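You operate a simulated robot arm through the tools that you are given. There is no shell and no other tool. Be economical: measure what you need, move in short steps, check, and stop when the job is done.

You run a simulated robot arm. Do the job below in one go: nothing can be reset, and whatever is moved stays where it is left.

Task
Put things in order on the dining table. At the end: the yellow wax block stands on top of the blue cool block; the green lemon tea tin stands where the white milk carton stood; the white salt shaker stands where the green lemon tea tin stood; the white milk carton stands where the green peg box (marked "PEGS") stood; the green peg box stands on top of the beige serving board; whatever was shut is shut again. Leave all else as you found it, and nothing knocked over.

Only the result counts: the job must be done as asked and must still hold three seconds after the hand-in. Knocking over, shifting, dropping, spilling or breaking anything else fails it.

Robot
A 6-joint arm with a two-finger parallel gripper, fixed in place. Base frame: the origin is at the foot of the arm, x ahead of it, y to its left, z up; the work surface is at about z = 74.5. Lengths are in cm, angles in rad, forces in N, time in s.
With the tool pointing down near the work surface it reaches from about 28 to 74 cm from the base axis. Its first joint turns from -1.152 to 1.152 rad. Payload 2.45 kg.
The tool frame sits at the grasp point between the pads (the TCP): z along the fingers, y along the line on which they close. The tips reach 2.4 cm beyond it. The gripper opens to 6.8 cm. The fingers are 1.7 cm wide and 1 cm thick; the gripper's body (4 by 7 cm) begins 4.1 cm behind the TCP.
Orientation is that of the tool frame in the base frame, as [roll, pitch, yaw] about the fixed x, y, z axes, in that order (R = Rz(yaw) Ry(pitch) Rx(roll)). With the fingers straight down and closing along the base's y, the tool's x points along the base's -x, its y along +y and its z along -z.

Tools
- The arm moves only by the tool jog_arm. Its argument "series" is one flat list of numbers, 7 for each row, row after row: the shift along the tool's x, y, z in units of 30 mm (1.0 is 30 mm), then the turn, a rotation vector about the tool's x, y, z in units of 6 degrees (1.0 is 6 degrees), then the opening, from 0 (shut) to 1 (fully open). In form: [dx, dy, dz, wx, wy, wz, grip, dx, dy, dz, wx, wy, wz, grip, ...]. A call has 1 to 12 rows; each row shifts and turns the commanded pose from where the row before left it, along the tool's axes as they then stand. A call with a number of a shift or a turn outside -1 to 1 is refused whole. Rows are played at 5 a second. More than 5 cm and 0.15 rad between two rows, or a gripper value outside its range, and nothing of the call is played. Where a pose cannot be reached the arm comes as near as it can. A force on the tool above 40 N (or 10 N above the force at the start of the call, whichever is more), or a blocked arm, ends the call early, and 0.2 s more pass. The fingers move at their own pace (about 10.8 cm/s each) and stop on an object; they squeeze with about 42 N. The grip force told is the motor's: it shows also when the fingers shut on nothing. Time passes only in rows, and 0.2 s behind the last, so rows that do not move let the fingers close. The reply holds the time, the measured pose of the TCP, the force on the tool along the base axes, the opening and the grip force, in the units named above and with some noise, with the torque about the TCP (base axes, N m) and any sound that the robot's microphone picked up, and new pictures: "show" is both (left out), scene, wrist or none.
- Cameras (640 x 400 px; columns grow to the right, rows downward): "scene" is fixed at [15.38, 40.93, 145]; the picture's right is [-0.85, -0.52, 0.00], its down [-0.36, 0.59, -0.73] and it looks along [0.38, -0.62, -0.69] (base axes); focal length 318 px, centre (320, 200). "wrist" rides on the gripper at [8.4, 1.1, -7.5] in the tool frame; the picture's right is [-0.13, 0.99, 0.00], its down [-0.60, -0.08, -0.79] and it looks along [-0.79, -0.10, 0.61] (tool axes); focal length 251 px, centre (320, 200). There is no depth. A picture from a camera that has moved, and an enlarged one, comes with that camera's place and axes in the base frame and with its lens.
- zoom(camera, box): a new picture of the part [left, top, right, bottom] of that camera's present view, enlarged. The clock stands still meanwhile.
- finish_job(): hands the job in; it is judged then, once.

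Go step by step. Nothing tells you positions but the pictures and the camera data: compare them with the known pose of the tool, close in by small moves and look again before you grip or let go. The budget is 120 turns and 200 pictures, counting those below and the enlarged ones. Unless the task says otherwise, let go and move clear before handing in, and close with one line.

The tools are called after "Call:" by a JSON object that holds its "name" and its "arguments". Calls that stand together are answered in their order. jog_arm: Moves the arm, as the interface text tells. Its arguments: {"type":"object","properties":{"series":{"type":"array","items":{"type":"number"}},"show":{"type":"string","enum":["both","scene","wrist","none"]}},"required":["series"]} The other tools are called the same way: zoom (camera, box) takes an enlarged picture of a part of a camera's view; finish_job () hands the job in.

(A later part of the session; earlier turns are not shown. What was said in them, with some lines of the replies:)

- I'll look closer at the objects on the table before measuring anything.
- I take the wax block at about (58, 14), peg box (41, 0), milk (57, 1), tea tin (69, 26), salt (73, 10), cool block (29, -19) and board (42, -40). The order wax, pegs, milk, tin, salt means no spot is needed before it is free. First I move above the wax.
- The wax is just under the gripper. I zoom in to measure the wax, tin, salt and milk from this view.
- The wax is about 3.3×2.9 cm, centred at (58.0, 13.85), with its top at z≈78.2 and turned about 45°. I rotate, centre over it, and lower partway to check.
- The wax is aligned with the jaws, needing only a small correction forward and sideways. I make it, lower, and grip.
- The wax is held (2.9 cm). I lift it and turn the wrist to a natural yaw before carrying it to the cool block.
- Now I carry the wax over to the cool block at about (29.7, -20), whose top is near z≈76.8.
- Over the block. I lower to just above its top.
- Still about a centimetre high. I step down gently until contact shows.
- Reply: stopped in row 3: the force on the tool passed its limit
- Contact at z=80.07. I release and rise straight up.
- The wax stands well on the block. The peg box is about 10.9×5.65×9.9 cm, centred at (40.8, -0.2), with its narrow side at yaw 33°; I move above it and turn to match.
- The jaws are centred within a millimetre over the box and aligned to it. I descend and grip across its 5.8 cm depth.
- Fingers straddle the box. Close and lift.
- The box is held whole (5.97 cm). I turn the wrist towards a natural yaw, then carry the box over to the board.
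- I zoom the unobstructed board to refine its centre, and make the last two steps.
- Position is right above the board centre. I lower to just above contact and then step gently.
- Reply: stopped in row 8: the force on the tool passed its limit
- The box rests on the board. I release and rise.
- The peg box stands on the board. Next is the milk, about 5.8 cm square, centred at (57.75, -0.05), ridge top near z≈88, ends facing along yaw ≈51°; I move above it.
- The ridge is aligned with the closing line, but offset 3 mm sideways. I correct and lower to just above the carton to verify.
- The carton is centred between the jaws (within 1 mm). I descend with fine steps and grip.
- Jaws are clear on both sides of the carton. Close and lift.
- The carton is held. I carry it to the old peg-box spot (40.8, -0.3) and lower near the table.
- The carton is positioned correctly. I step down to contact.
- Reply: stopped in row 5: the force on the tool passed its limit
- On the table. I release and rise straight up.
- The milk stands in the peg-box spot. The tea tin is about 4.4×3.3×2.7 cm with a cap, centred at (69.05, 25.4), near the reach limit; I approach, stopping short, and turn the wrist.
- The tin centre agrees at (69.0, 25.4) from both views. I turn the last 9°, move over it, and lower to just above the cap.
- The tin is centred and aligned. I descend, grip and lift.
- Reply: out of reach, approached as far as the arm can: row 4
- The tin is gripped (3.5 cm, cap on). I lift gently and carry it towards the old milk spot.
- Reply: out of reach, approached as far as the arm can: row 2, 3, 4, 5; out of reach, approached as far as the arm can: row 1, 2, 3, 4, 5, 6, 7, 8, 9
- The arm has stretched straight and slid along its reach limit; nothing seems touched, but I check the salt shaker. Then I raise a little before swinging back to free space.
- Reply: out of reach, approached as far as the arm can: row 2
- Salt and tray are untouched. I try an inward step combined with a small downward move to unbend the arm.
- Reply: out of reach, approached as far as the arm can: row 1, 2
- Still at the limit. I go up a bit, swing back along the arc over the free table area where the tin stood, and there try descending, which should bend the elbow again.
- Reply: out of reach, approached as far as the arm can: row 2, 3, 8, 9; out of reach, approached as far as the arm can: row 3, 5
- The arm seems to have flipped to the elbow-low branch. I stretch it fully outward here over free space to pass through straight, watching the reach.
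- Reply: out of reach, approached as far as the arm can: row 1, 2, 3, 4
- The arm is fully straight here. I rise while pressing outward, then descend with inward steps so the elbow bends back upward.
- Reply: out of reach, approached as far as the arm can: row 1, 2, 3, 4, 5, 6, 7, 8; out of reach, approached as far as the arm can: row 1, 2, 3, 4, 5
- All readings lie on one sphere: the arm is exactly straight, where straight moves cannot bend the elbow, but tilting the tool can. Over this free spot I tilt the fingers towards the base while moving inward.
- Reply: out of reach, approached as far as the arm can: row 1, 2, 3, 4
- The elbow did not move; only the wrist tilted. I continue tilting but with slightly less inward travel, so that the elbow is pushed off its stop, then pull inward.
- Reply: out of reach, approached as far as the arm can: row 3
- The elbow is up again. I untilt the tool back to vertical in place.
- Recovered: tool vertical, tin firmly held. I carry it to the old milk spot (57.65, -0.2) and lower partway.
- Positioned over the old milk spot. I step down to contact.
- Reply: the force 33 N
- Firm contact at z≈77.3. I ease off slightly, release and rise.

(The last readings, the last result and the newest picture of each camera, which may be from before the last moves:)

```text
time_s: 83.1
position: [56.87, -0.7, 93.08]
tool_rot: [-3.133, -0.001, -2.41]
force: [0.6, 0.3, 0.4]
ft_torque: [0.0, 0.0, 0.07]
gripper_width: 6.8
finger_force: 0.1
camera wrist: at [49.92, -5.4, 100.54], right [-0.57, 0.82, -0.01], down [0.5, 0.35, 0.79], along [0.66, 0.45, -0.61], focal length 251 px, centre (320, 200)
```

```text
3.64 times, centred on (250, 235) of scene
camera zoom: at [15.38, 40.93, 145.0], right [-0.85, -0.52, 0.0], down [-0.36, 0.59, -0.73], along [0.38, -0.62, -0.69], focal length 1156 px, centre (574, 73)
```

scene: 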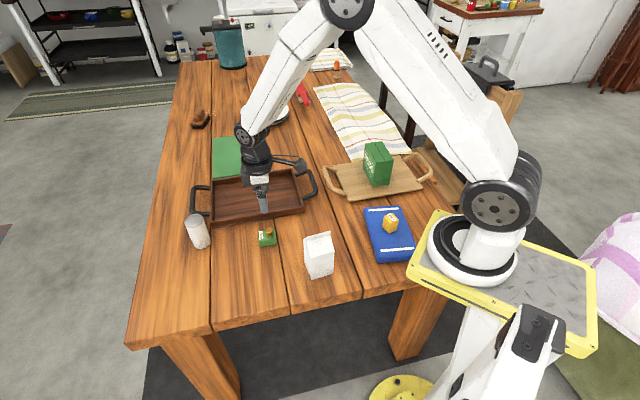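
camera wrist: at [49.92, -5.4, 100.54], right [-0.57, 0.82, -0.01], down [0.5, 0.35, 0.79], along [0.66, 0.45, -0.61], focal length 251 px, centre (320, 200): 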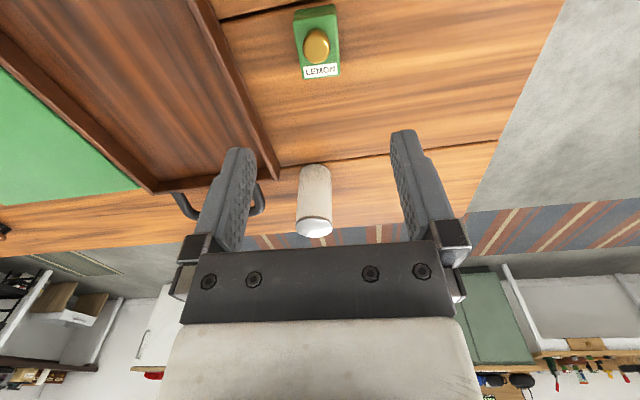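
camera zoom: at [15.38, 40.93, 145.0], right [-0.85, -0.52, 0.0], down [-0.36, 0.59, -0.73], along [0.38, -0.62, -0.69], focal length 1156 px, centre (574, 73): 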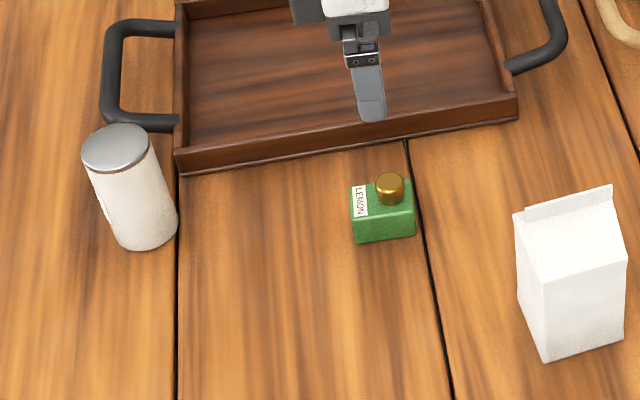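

The tin stands at about (58, -0.2), the old milk spot. Next is the salt shaker at (73.1, 10.0), about 4.7 cm wide with its top at z≈84; I'll grip it with the tool tilted outward to stay clear of the reach limit. First I turn and approach.

Call:
{"name": "jog_arm", "arguments": {"series": [0, 0, 0, 0, 0, 0.95, 1, 0, 0, 0, 0, 0, 0.95, 1, 0, 0, 0, 0, 0, 0.95, 1, 0, 0, 0, 0, 0, 0.95, 1, 0, 0, 0, 0, 0, 0.95, 1, 0, 0, 0, 0, 0, 0.95, 1, -0.96, 0.562, 0, 0, 0, 0, 1, -0.96, 0.562, 0, 0, 0, 0, 1, -0.96, 0.562, 0, 0, 0, 0, 1, -0.96, 0.562, 0, 0, 0, 0, 1, -0.8, 0.562, 0, 0, 0, 0, 1], "show": "none"}}

Call:
{"name": "jog_arm", "arguments": {"series": [0, 0, 0, 0, -0.7, 0, 1, 0, 0, 0, 0, -0.7, 0, 1, 0, 0, 0, 0, -0.7, 0, 1, 0, 0, 0, 0, 0, 0, 1]}}

Call:
{"name": "zoom", "arguments": {"camera": "wrist", "box": [240, 40, 400, 150]}}

```text
time_s: 85.5
position: [69.49, 9.91, 93.08]
tool_rot: [-3.132, 0.007, -3.004]
force: [0.3, 1.0, 0.5]
ft_torque: [0.0, 0.0, 0.03]
gripper_width: 6.83
finger_force: 0.0
```

```text
time_s: 86.5
position: [69.64, 9.54, 93.3]
tool_rot: [-3.132, 0.229, -3.003]
force: [0.0, -0.1, 0.1]
ft_torque: [0.04, -0.02, 0.03]
gripper_width: 6.79
finger_force: 0.0
camera wrist: at [59.78, 9.49, 98.66], right [-0.01, 1.0, 0.02], down [0.41, -0.01, 0.91], along [0.91, 0.02, -0.41], focal length 251 px, centre (320, 200)
```

scene: 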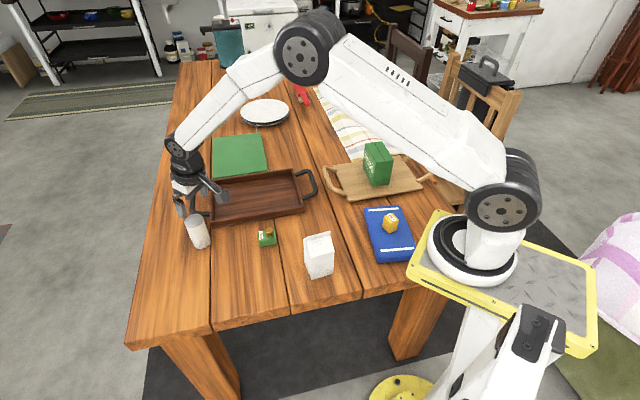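
wrist: 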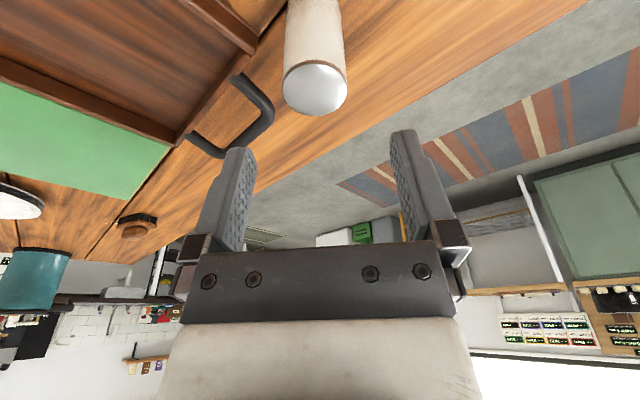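

```text
3.64 times, centred on (320, 95) of wrist
camera zoom: at [59.78, 9.49, 98.66], right [-0.01, 1.0, 0.02], down [0.41, -0.01, 0.91], along [0.91, 0.02, -0.41], focal length 914 px, centre (320, 582)
```

zoom: 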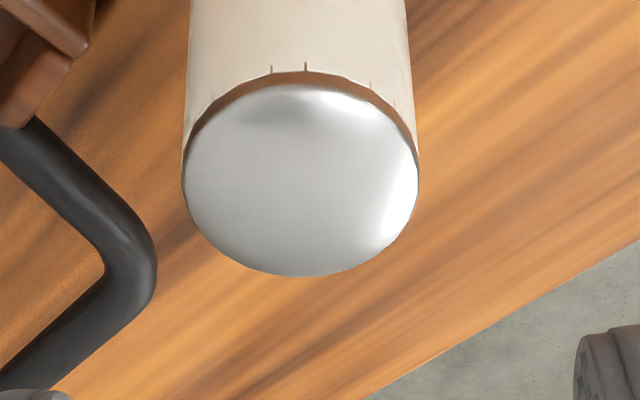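

The salt lid is centred near (72.9, 9.75). I move out over it and lower most of the way with the 12.6° tilt.

Call:
{"name": "jog_arm", "arguments": {"series": [-0.53, -0.04, 0.118, 0, 0, 0, 1, -0.53, -0.04, 0.118, 0, 0, 0, 1, 0.154, 0, 0.69, 0, 0, 0, 1, 0.154, 0, 0.69, 0, 0, 0, 1, 0.154, 0, 0.69, 0, 0, 0, 1, 0, 0, 0, 0, 0, 0, 1]}}

Call:
{"name": "zoom", "arguments": {"camera": "scene", "box": [150, 160, 260, 260]}}

```text
time_s: 87.9
position: [72.98, 9.76, 86.85]
tool_rot: [-3.132, 0.227, -3.003]
force: [1.1, -1.2, 0.2]
ft_torque: [0.0, -0.01, -0.02]
gripper_width: 6.78
finger_force: 0.1
camera wrist: at [63.15, 9.6, 92.39], right [-0.01, 1.0, 0.02], down [0.42, -0.01, 0.91], along [0.91, 0.02, -0.42], focal length 251 px, centre (320, 200)
```

scene: 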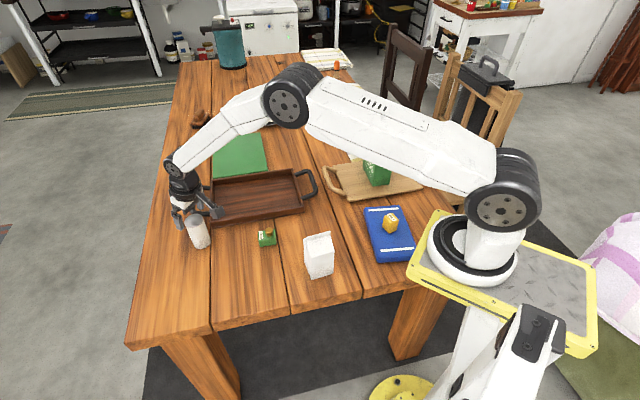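
wrist: 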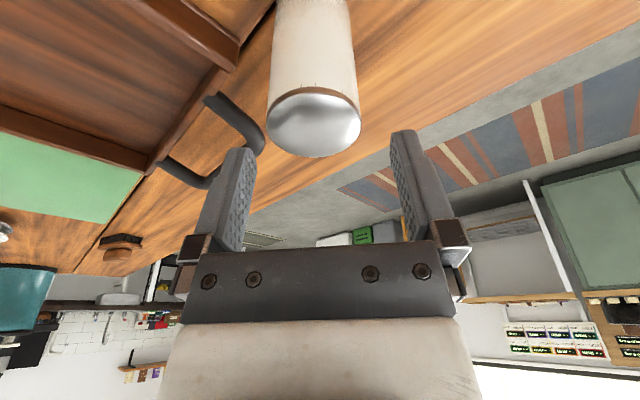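

```text
4.00 times, centred on (205, 210) of scene
camera zoom: at [15.38, 40.93, 145.0], right [-0.85, -0.52, 0.0], down [-0.36, 0.59, -0.73], along [0.38, -0.62, -0.69], focal length 1271 px, centre (780, 160)
```

zoom: 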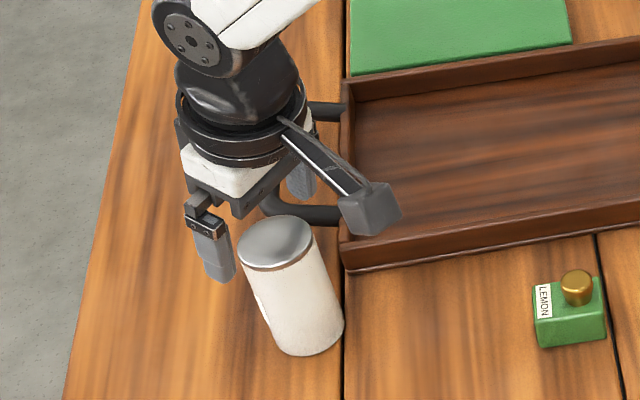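

The lid is centred between the jaws. I lower 4.5 cm more and close.

Call:
{"name": "jog_arm", "arguments": {"series": [0.11, -0.04, 0.5, 0, 0, 0, 1, 0.11, 0, 0.5, 0, 0, 0, 1, 0.11, 0, 0.5, 0, 0, 0, 1, 0, 0, 0, 0, 0, 0, 1, 0, 0, 0, 0, 0, 0, 0.4, 0, 0, 0, 0, 0, 0, 0, 0, 0, 0, 0, 0, 0, 0]}}

Call:
{"name": "zoom", "arguments": {"camera": "scene", "box": [150, 160, 260, 260]}}

```text
time_s: 89.5
position: [72.98, 9.85, 82.28]
tool_rot: [-3.132, 0.229, -3.004]
force: [1.1, -0.5, 0.8]
ft_torque: [0.04, -0.06, -0.02]
gripper_width: 4.67
finger_force: 42.0
camera wrist: at [63.11, 9.61, 87.76], right [-0.01, 1.0, 0.02], down [0.42, -0.01, 0.91], along [0.91, 0.02, -0.41], focal length 251 px, centre (320, 200)
```

scene: 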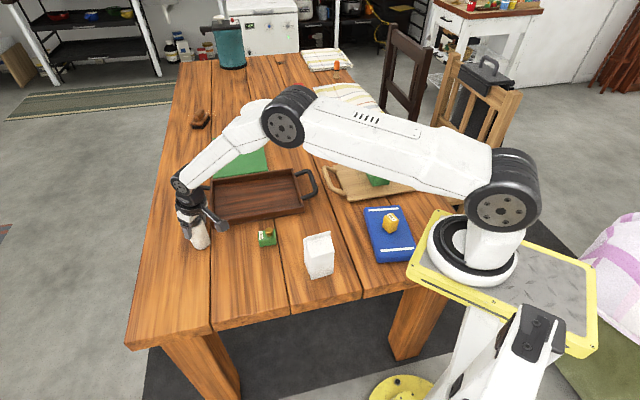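
wrist: 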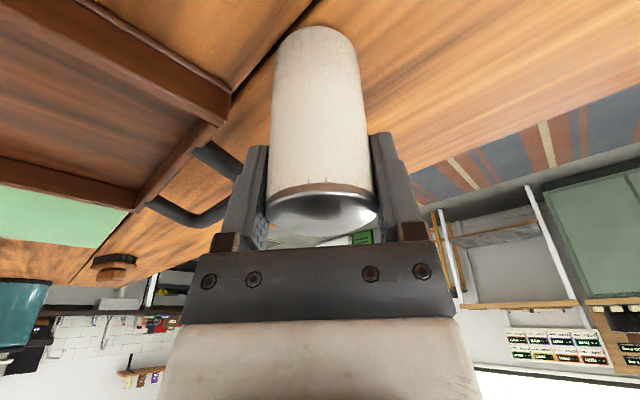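

```text
4.00 times, centred on (205, 210) of scene
camera zoom: at [15.38, 40.93, 145.0], right [-0.85, -0.52, 0.0], down [-0.36, 0.59, -0.73], along [0.38, -0.62, -0.69], focal length 1271 px, centre (780, 160)
```

zoom: 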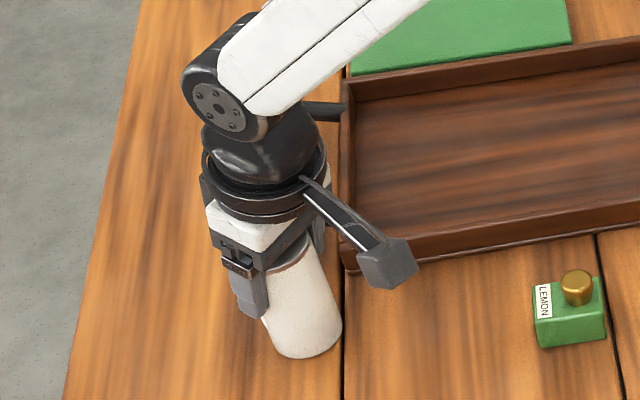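

The salt is held (4.67 cm), elbow well bent. I lift it 4 cm and slide it over to the tin's old spot (68.95, 25.25).

Call:
{"name": "jog_arm", "arguments": {"series": [-0.045, 0, -0.2, 0, 0, 0, 0, -0.1, 0, -0.45, 0, 0, 0, 0, -0.145, 0, -0.65, 0, 0, 0, 0, 0.102, 0.878, -0.023, 0, 0, 0, 0, 0.102, 0.878, -0.023, 0, 0, 0, 0, 0.102, 0.878, -0.023, 0, 0, 0, 0, 0.102, 0.878, -0.023, 0, 0, 0, 0, 0.102, 0.878, -0.023, 0, 0, 0, 0, 0.102, 0.878, -0.023, 0, 0, 0, 0, 0, 0, 0, 0, 0, 0, 0]}}

Call:
{"name": "zoom", "arguments": {"camera": "scene", "box": [120, 210, 220, 310]}}

```text
time_s: 91.7
position: [68.87, 24.95, 86.2]
tool_rot: [-3.133, 0.227, -3.002]
force: [1.1, -0.2, -2.3]
ft_torque: [-0.02, 0.03, 0.02]
gripper_width: 4.65
finger_force: 41.8
camera wrist: at [59.05, 24.79, 91.65], right [-0.01, 1.0, 0.02], down [0.42, -0.01, 0.91], along [0.91, 0.02, -0.42], focal length 251 px, centre (320, 200)
```

scene: 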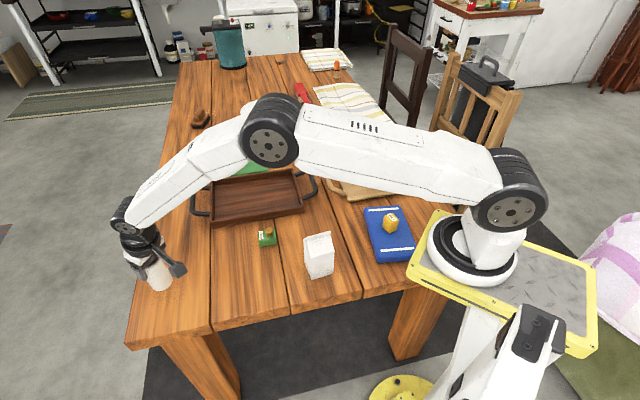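
wrist: 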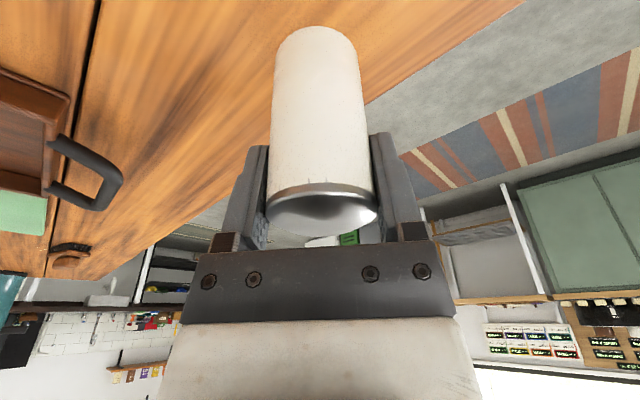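

```text
4.00 times, centred on (170, 260) of scene
camera zoom: at [15.39, 40.93, 145.0], right [-0.85, -0.52, 0.0], down [-0.36, 0.59, -0.73], along [0.38, -0.62, -0.69], focal length 1271 px, centre (920, -40)
```

zoom: 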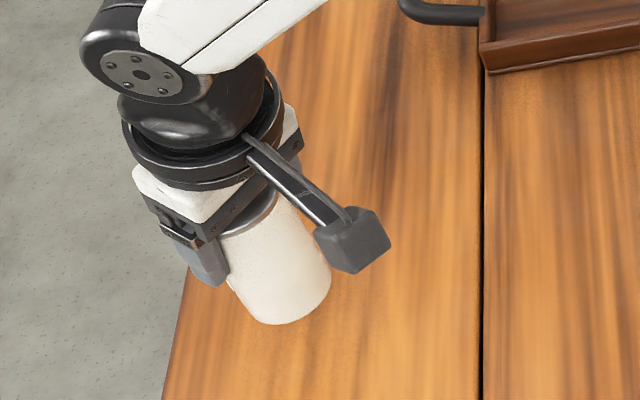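

Above the spot. I lower to contact in fine steps.

Call:
{"name": "jog_arm", "arguments": {"series": [0.08, 0.09, 0.36, 0, 0, 0, 0, 0.08, 0, 0.36, 0, 0, 0, 0, 0.07, 0, 0.32, 0, 0, 0, 0, 0.02, 0, 0.08, 0, 0, 0, 0, 0.013, 0, 0.06, 0, 0, 0, 0, 0.01, 0, 0.045, 0, 0, 0, 0, 0.01, 0, 0.045, 0, 0, 0, 0], "show": "none"}}

Call:
{"name": "zoom", "arguments": {"camera": "scene", "box": [120, 210, 220, 310]}}

```text
time_s: 93.3
position: [69.01, 25.23, 82.22]
tool_rot: [-3.132, 0.227, -3.006]
force: [-1.2, -0.8, -1.7]
ft_torque: [0.01, 0.03, 0.01]
gripper_width: 4.68
finger_force: 41.5
```

```text
4.00 times, centred on (170, 260) of scene
camera zoom: at [15.39, 40.93, 145.0], right [-0.85, -0.52, 0.0], down [-0.36, 0.59, -0.73], along [0.38, -0.62, -0.69], focal length 1271 px, centre (920, -40)
```

zoom: 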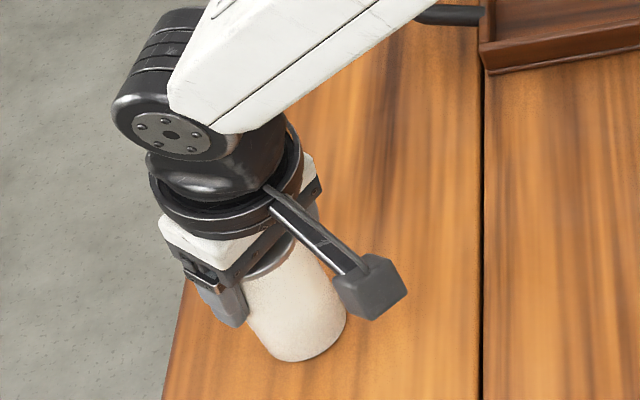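

Call:
{"name": "jog_arm", "arguments": {"series": [0.008, 0, 0.035, 0, 0, 0, 0, 0.008, 0, 0.035, 0, 0, 0, 0, 0.006, 0, 0.025, 0, 0, 0, 0], "show": "none"}}

```text
time_s: 94.1
position: [69.32, 25.26, 82.28]
tool_rot: [-3.134, 0.231, -3.004]
force: [-7.9, -2.7, 22.7]
ft_torque: [0.11, 0.51, 0.12]
gripper_width: 4.65
finger_force: 42.4
```

Contact made. I ease off, release, and rise.

Call:
{"name": "jog_arm", "arguments": {"series": [-0.01, 0, -0.045, 0, 0, 0, 0, 0, 0, 0, 0, 0, 0, 0.8, 0, 0, 0, 0, 0, 0, 1, 0, 0, 0, 0, 0, 0, 1, -0.06, 0, -0.3, 0, 0, 0, 1, -0.1, 0, -0.6, 0, 0, 0, 1, 0, 0, -0.8, 0, 0, 0, 1, 0, 0, -0.9, 0, 0, 0, 1, 0, 0, -0.9, 0, 0, 0, 1, 0, 0, 0, 0, 0, 0, 1]}}

Call:
{"name": "zoom", "arguments": {"camera": "scene", "box": [120, 210, 220, 310]}}

```text
time_s: 96.3
position: [66.78, 25.1, 92.49]
tool_rot: [-3.133, 0.227, -3.001]
force: [0.4, -0.7, 0.9]
ft_torque: [-0.02, -0.01, 0.0]
gripper_width: 6.79
finger_force: 0.0
camera wrist: at [57.08, 24.94, 97.89], right [-0.01, 1.0, 0.02], down [0.42, -0.01, 0.91], along [0.91, 0.02, -0.42], focal length 251 px, centre (320, 200)
```

scene: 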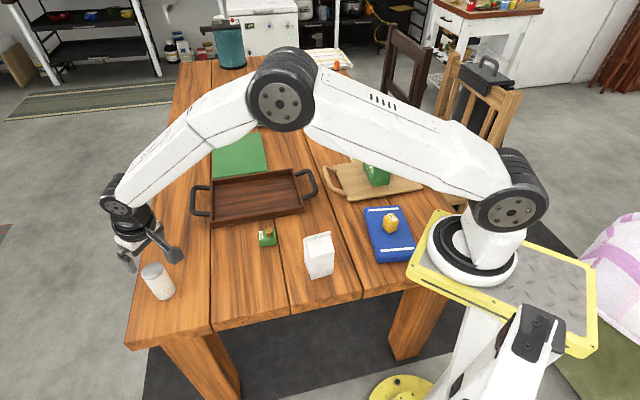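
wrist: 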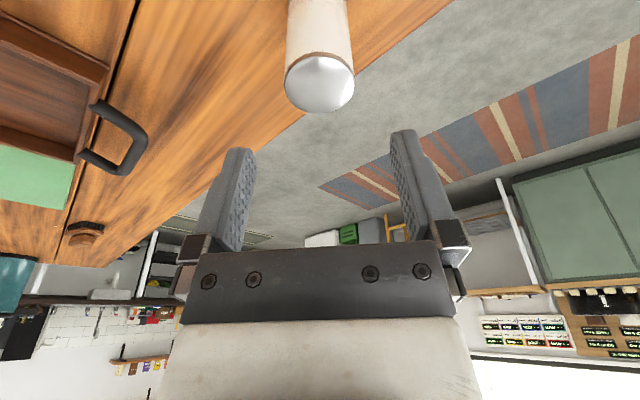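

```text
4.00 times, centred on (170, 260) of scene
camera zoom: at [15.38, 40.93, 145.0], right [-0.85, -0.52, 0.0], down [-0.36, 0.59, -0.73], along [0.38, -0.62, -0.69], focal length 1271 px, centre (920, -40)
```

zoom: 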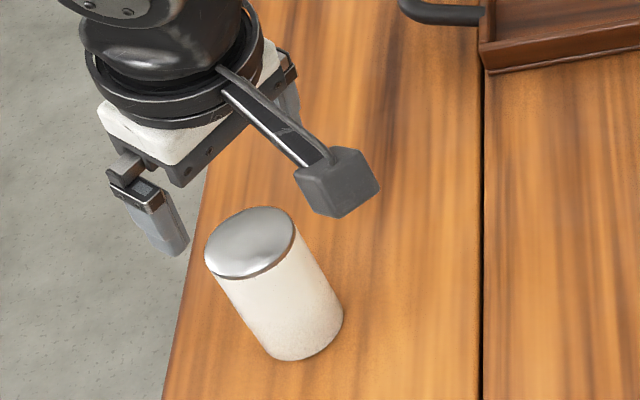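

The salt stands at about (69.1, 25.5), the tin's old spot. I back the arm away and take a final look at everything.

Call:
{"name": "jog_arm", "arguments": {"series": [0, 0, -1, 0, 0, 0, 1, 0, 0, -1, 0, 0, 0, 1, 0.8, -0.6, -0.6, 0, 0, 0, 1, 0.8, -0.6, -0.4, 0, 0, 0, 1, 0.8, -0.6, -0.2, 0, 0, 0, 1, 0, 0, 0, 0, 0, 0, 1], "show": "scene"}}

Call:
{"name": "zoom", "arguments": {"camera": "scene", "box": [130, 170, 450, 310]}}

Call:
{"name": "zoom", "arguments": {"camera": "scene", "box": [310, 120, 450, 280]}}

```text
time_s: 97.7
position: [58.81, 18.5, 100.09]
tool_rot: [-3.132, 0.226, -3.002]
force: [0.4, 0.5, -0.2]
ft_torque: [0.02, -0.05, 0.01]
gripper_width: 6.81
finger_force: 0.0
```

scene: 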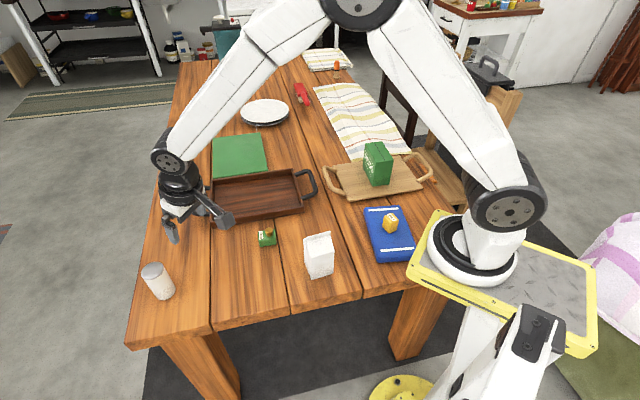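

```text
2.00 times, centred on (290, 240) of scene
camera zoom: at [15.38, 40.93, 145.0], right [-0.85, -0.52, 0.0], down [-0.36, 0.59, -0.73], along [0.38, -0.62, -0.69], focal length 636 px, centre (380, 120)
```

zoom: 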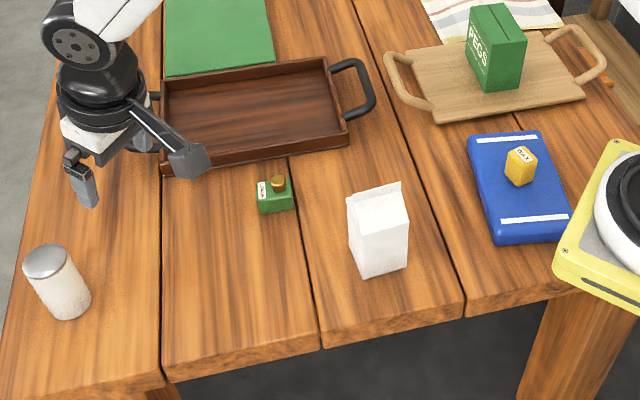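

```text
2.50 times, centred on (380, 200) of scene
camera zoom: at [15.38, 40.93, 145.0], right [-0.85, -0.52, 0.0], down [-0.36, 0.59, -0.73], along [0.38, -0.62, -0.69], focal length 794 px, centre (170, 200)
```

zoom: 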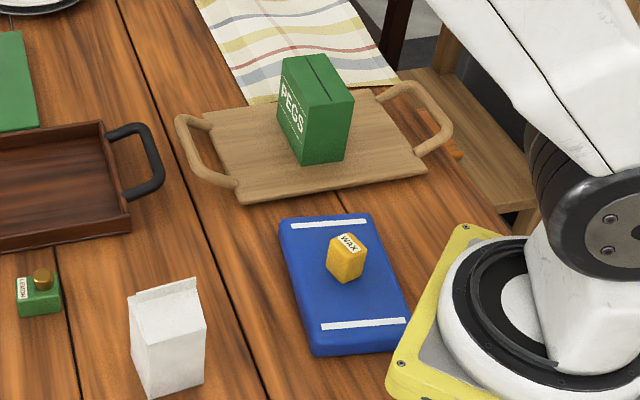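

All five objects stand upright in their places, everything else is untouched, and the gripper is empty and clear, so I hand in.

Call:
{"name": "finish_job", "arguments": {}}

```text
The job is handed in.
```

The job is handed in. The wax block is on the cool block, the tea tin is where the milk stood, and the salt is where the tin stood. The milk is where the peg box stood, and the peg box is on the serving board; I opened nothing, and the last pictures showed nothing knocked over or shifted.
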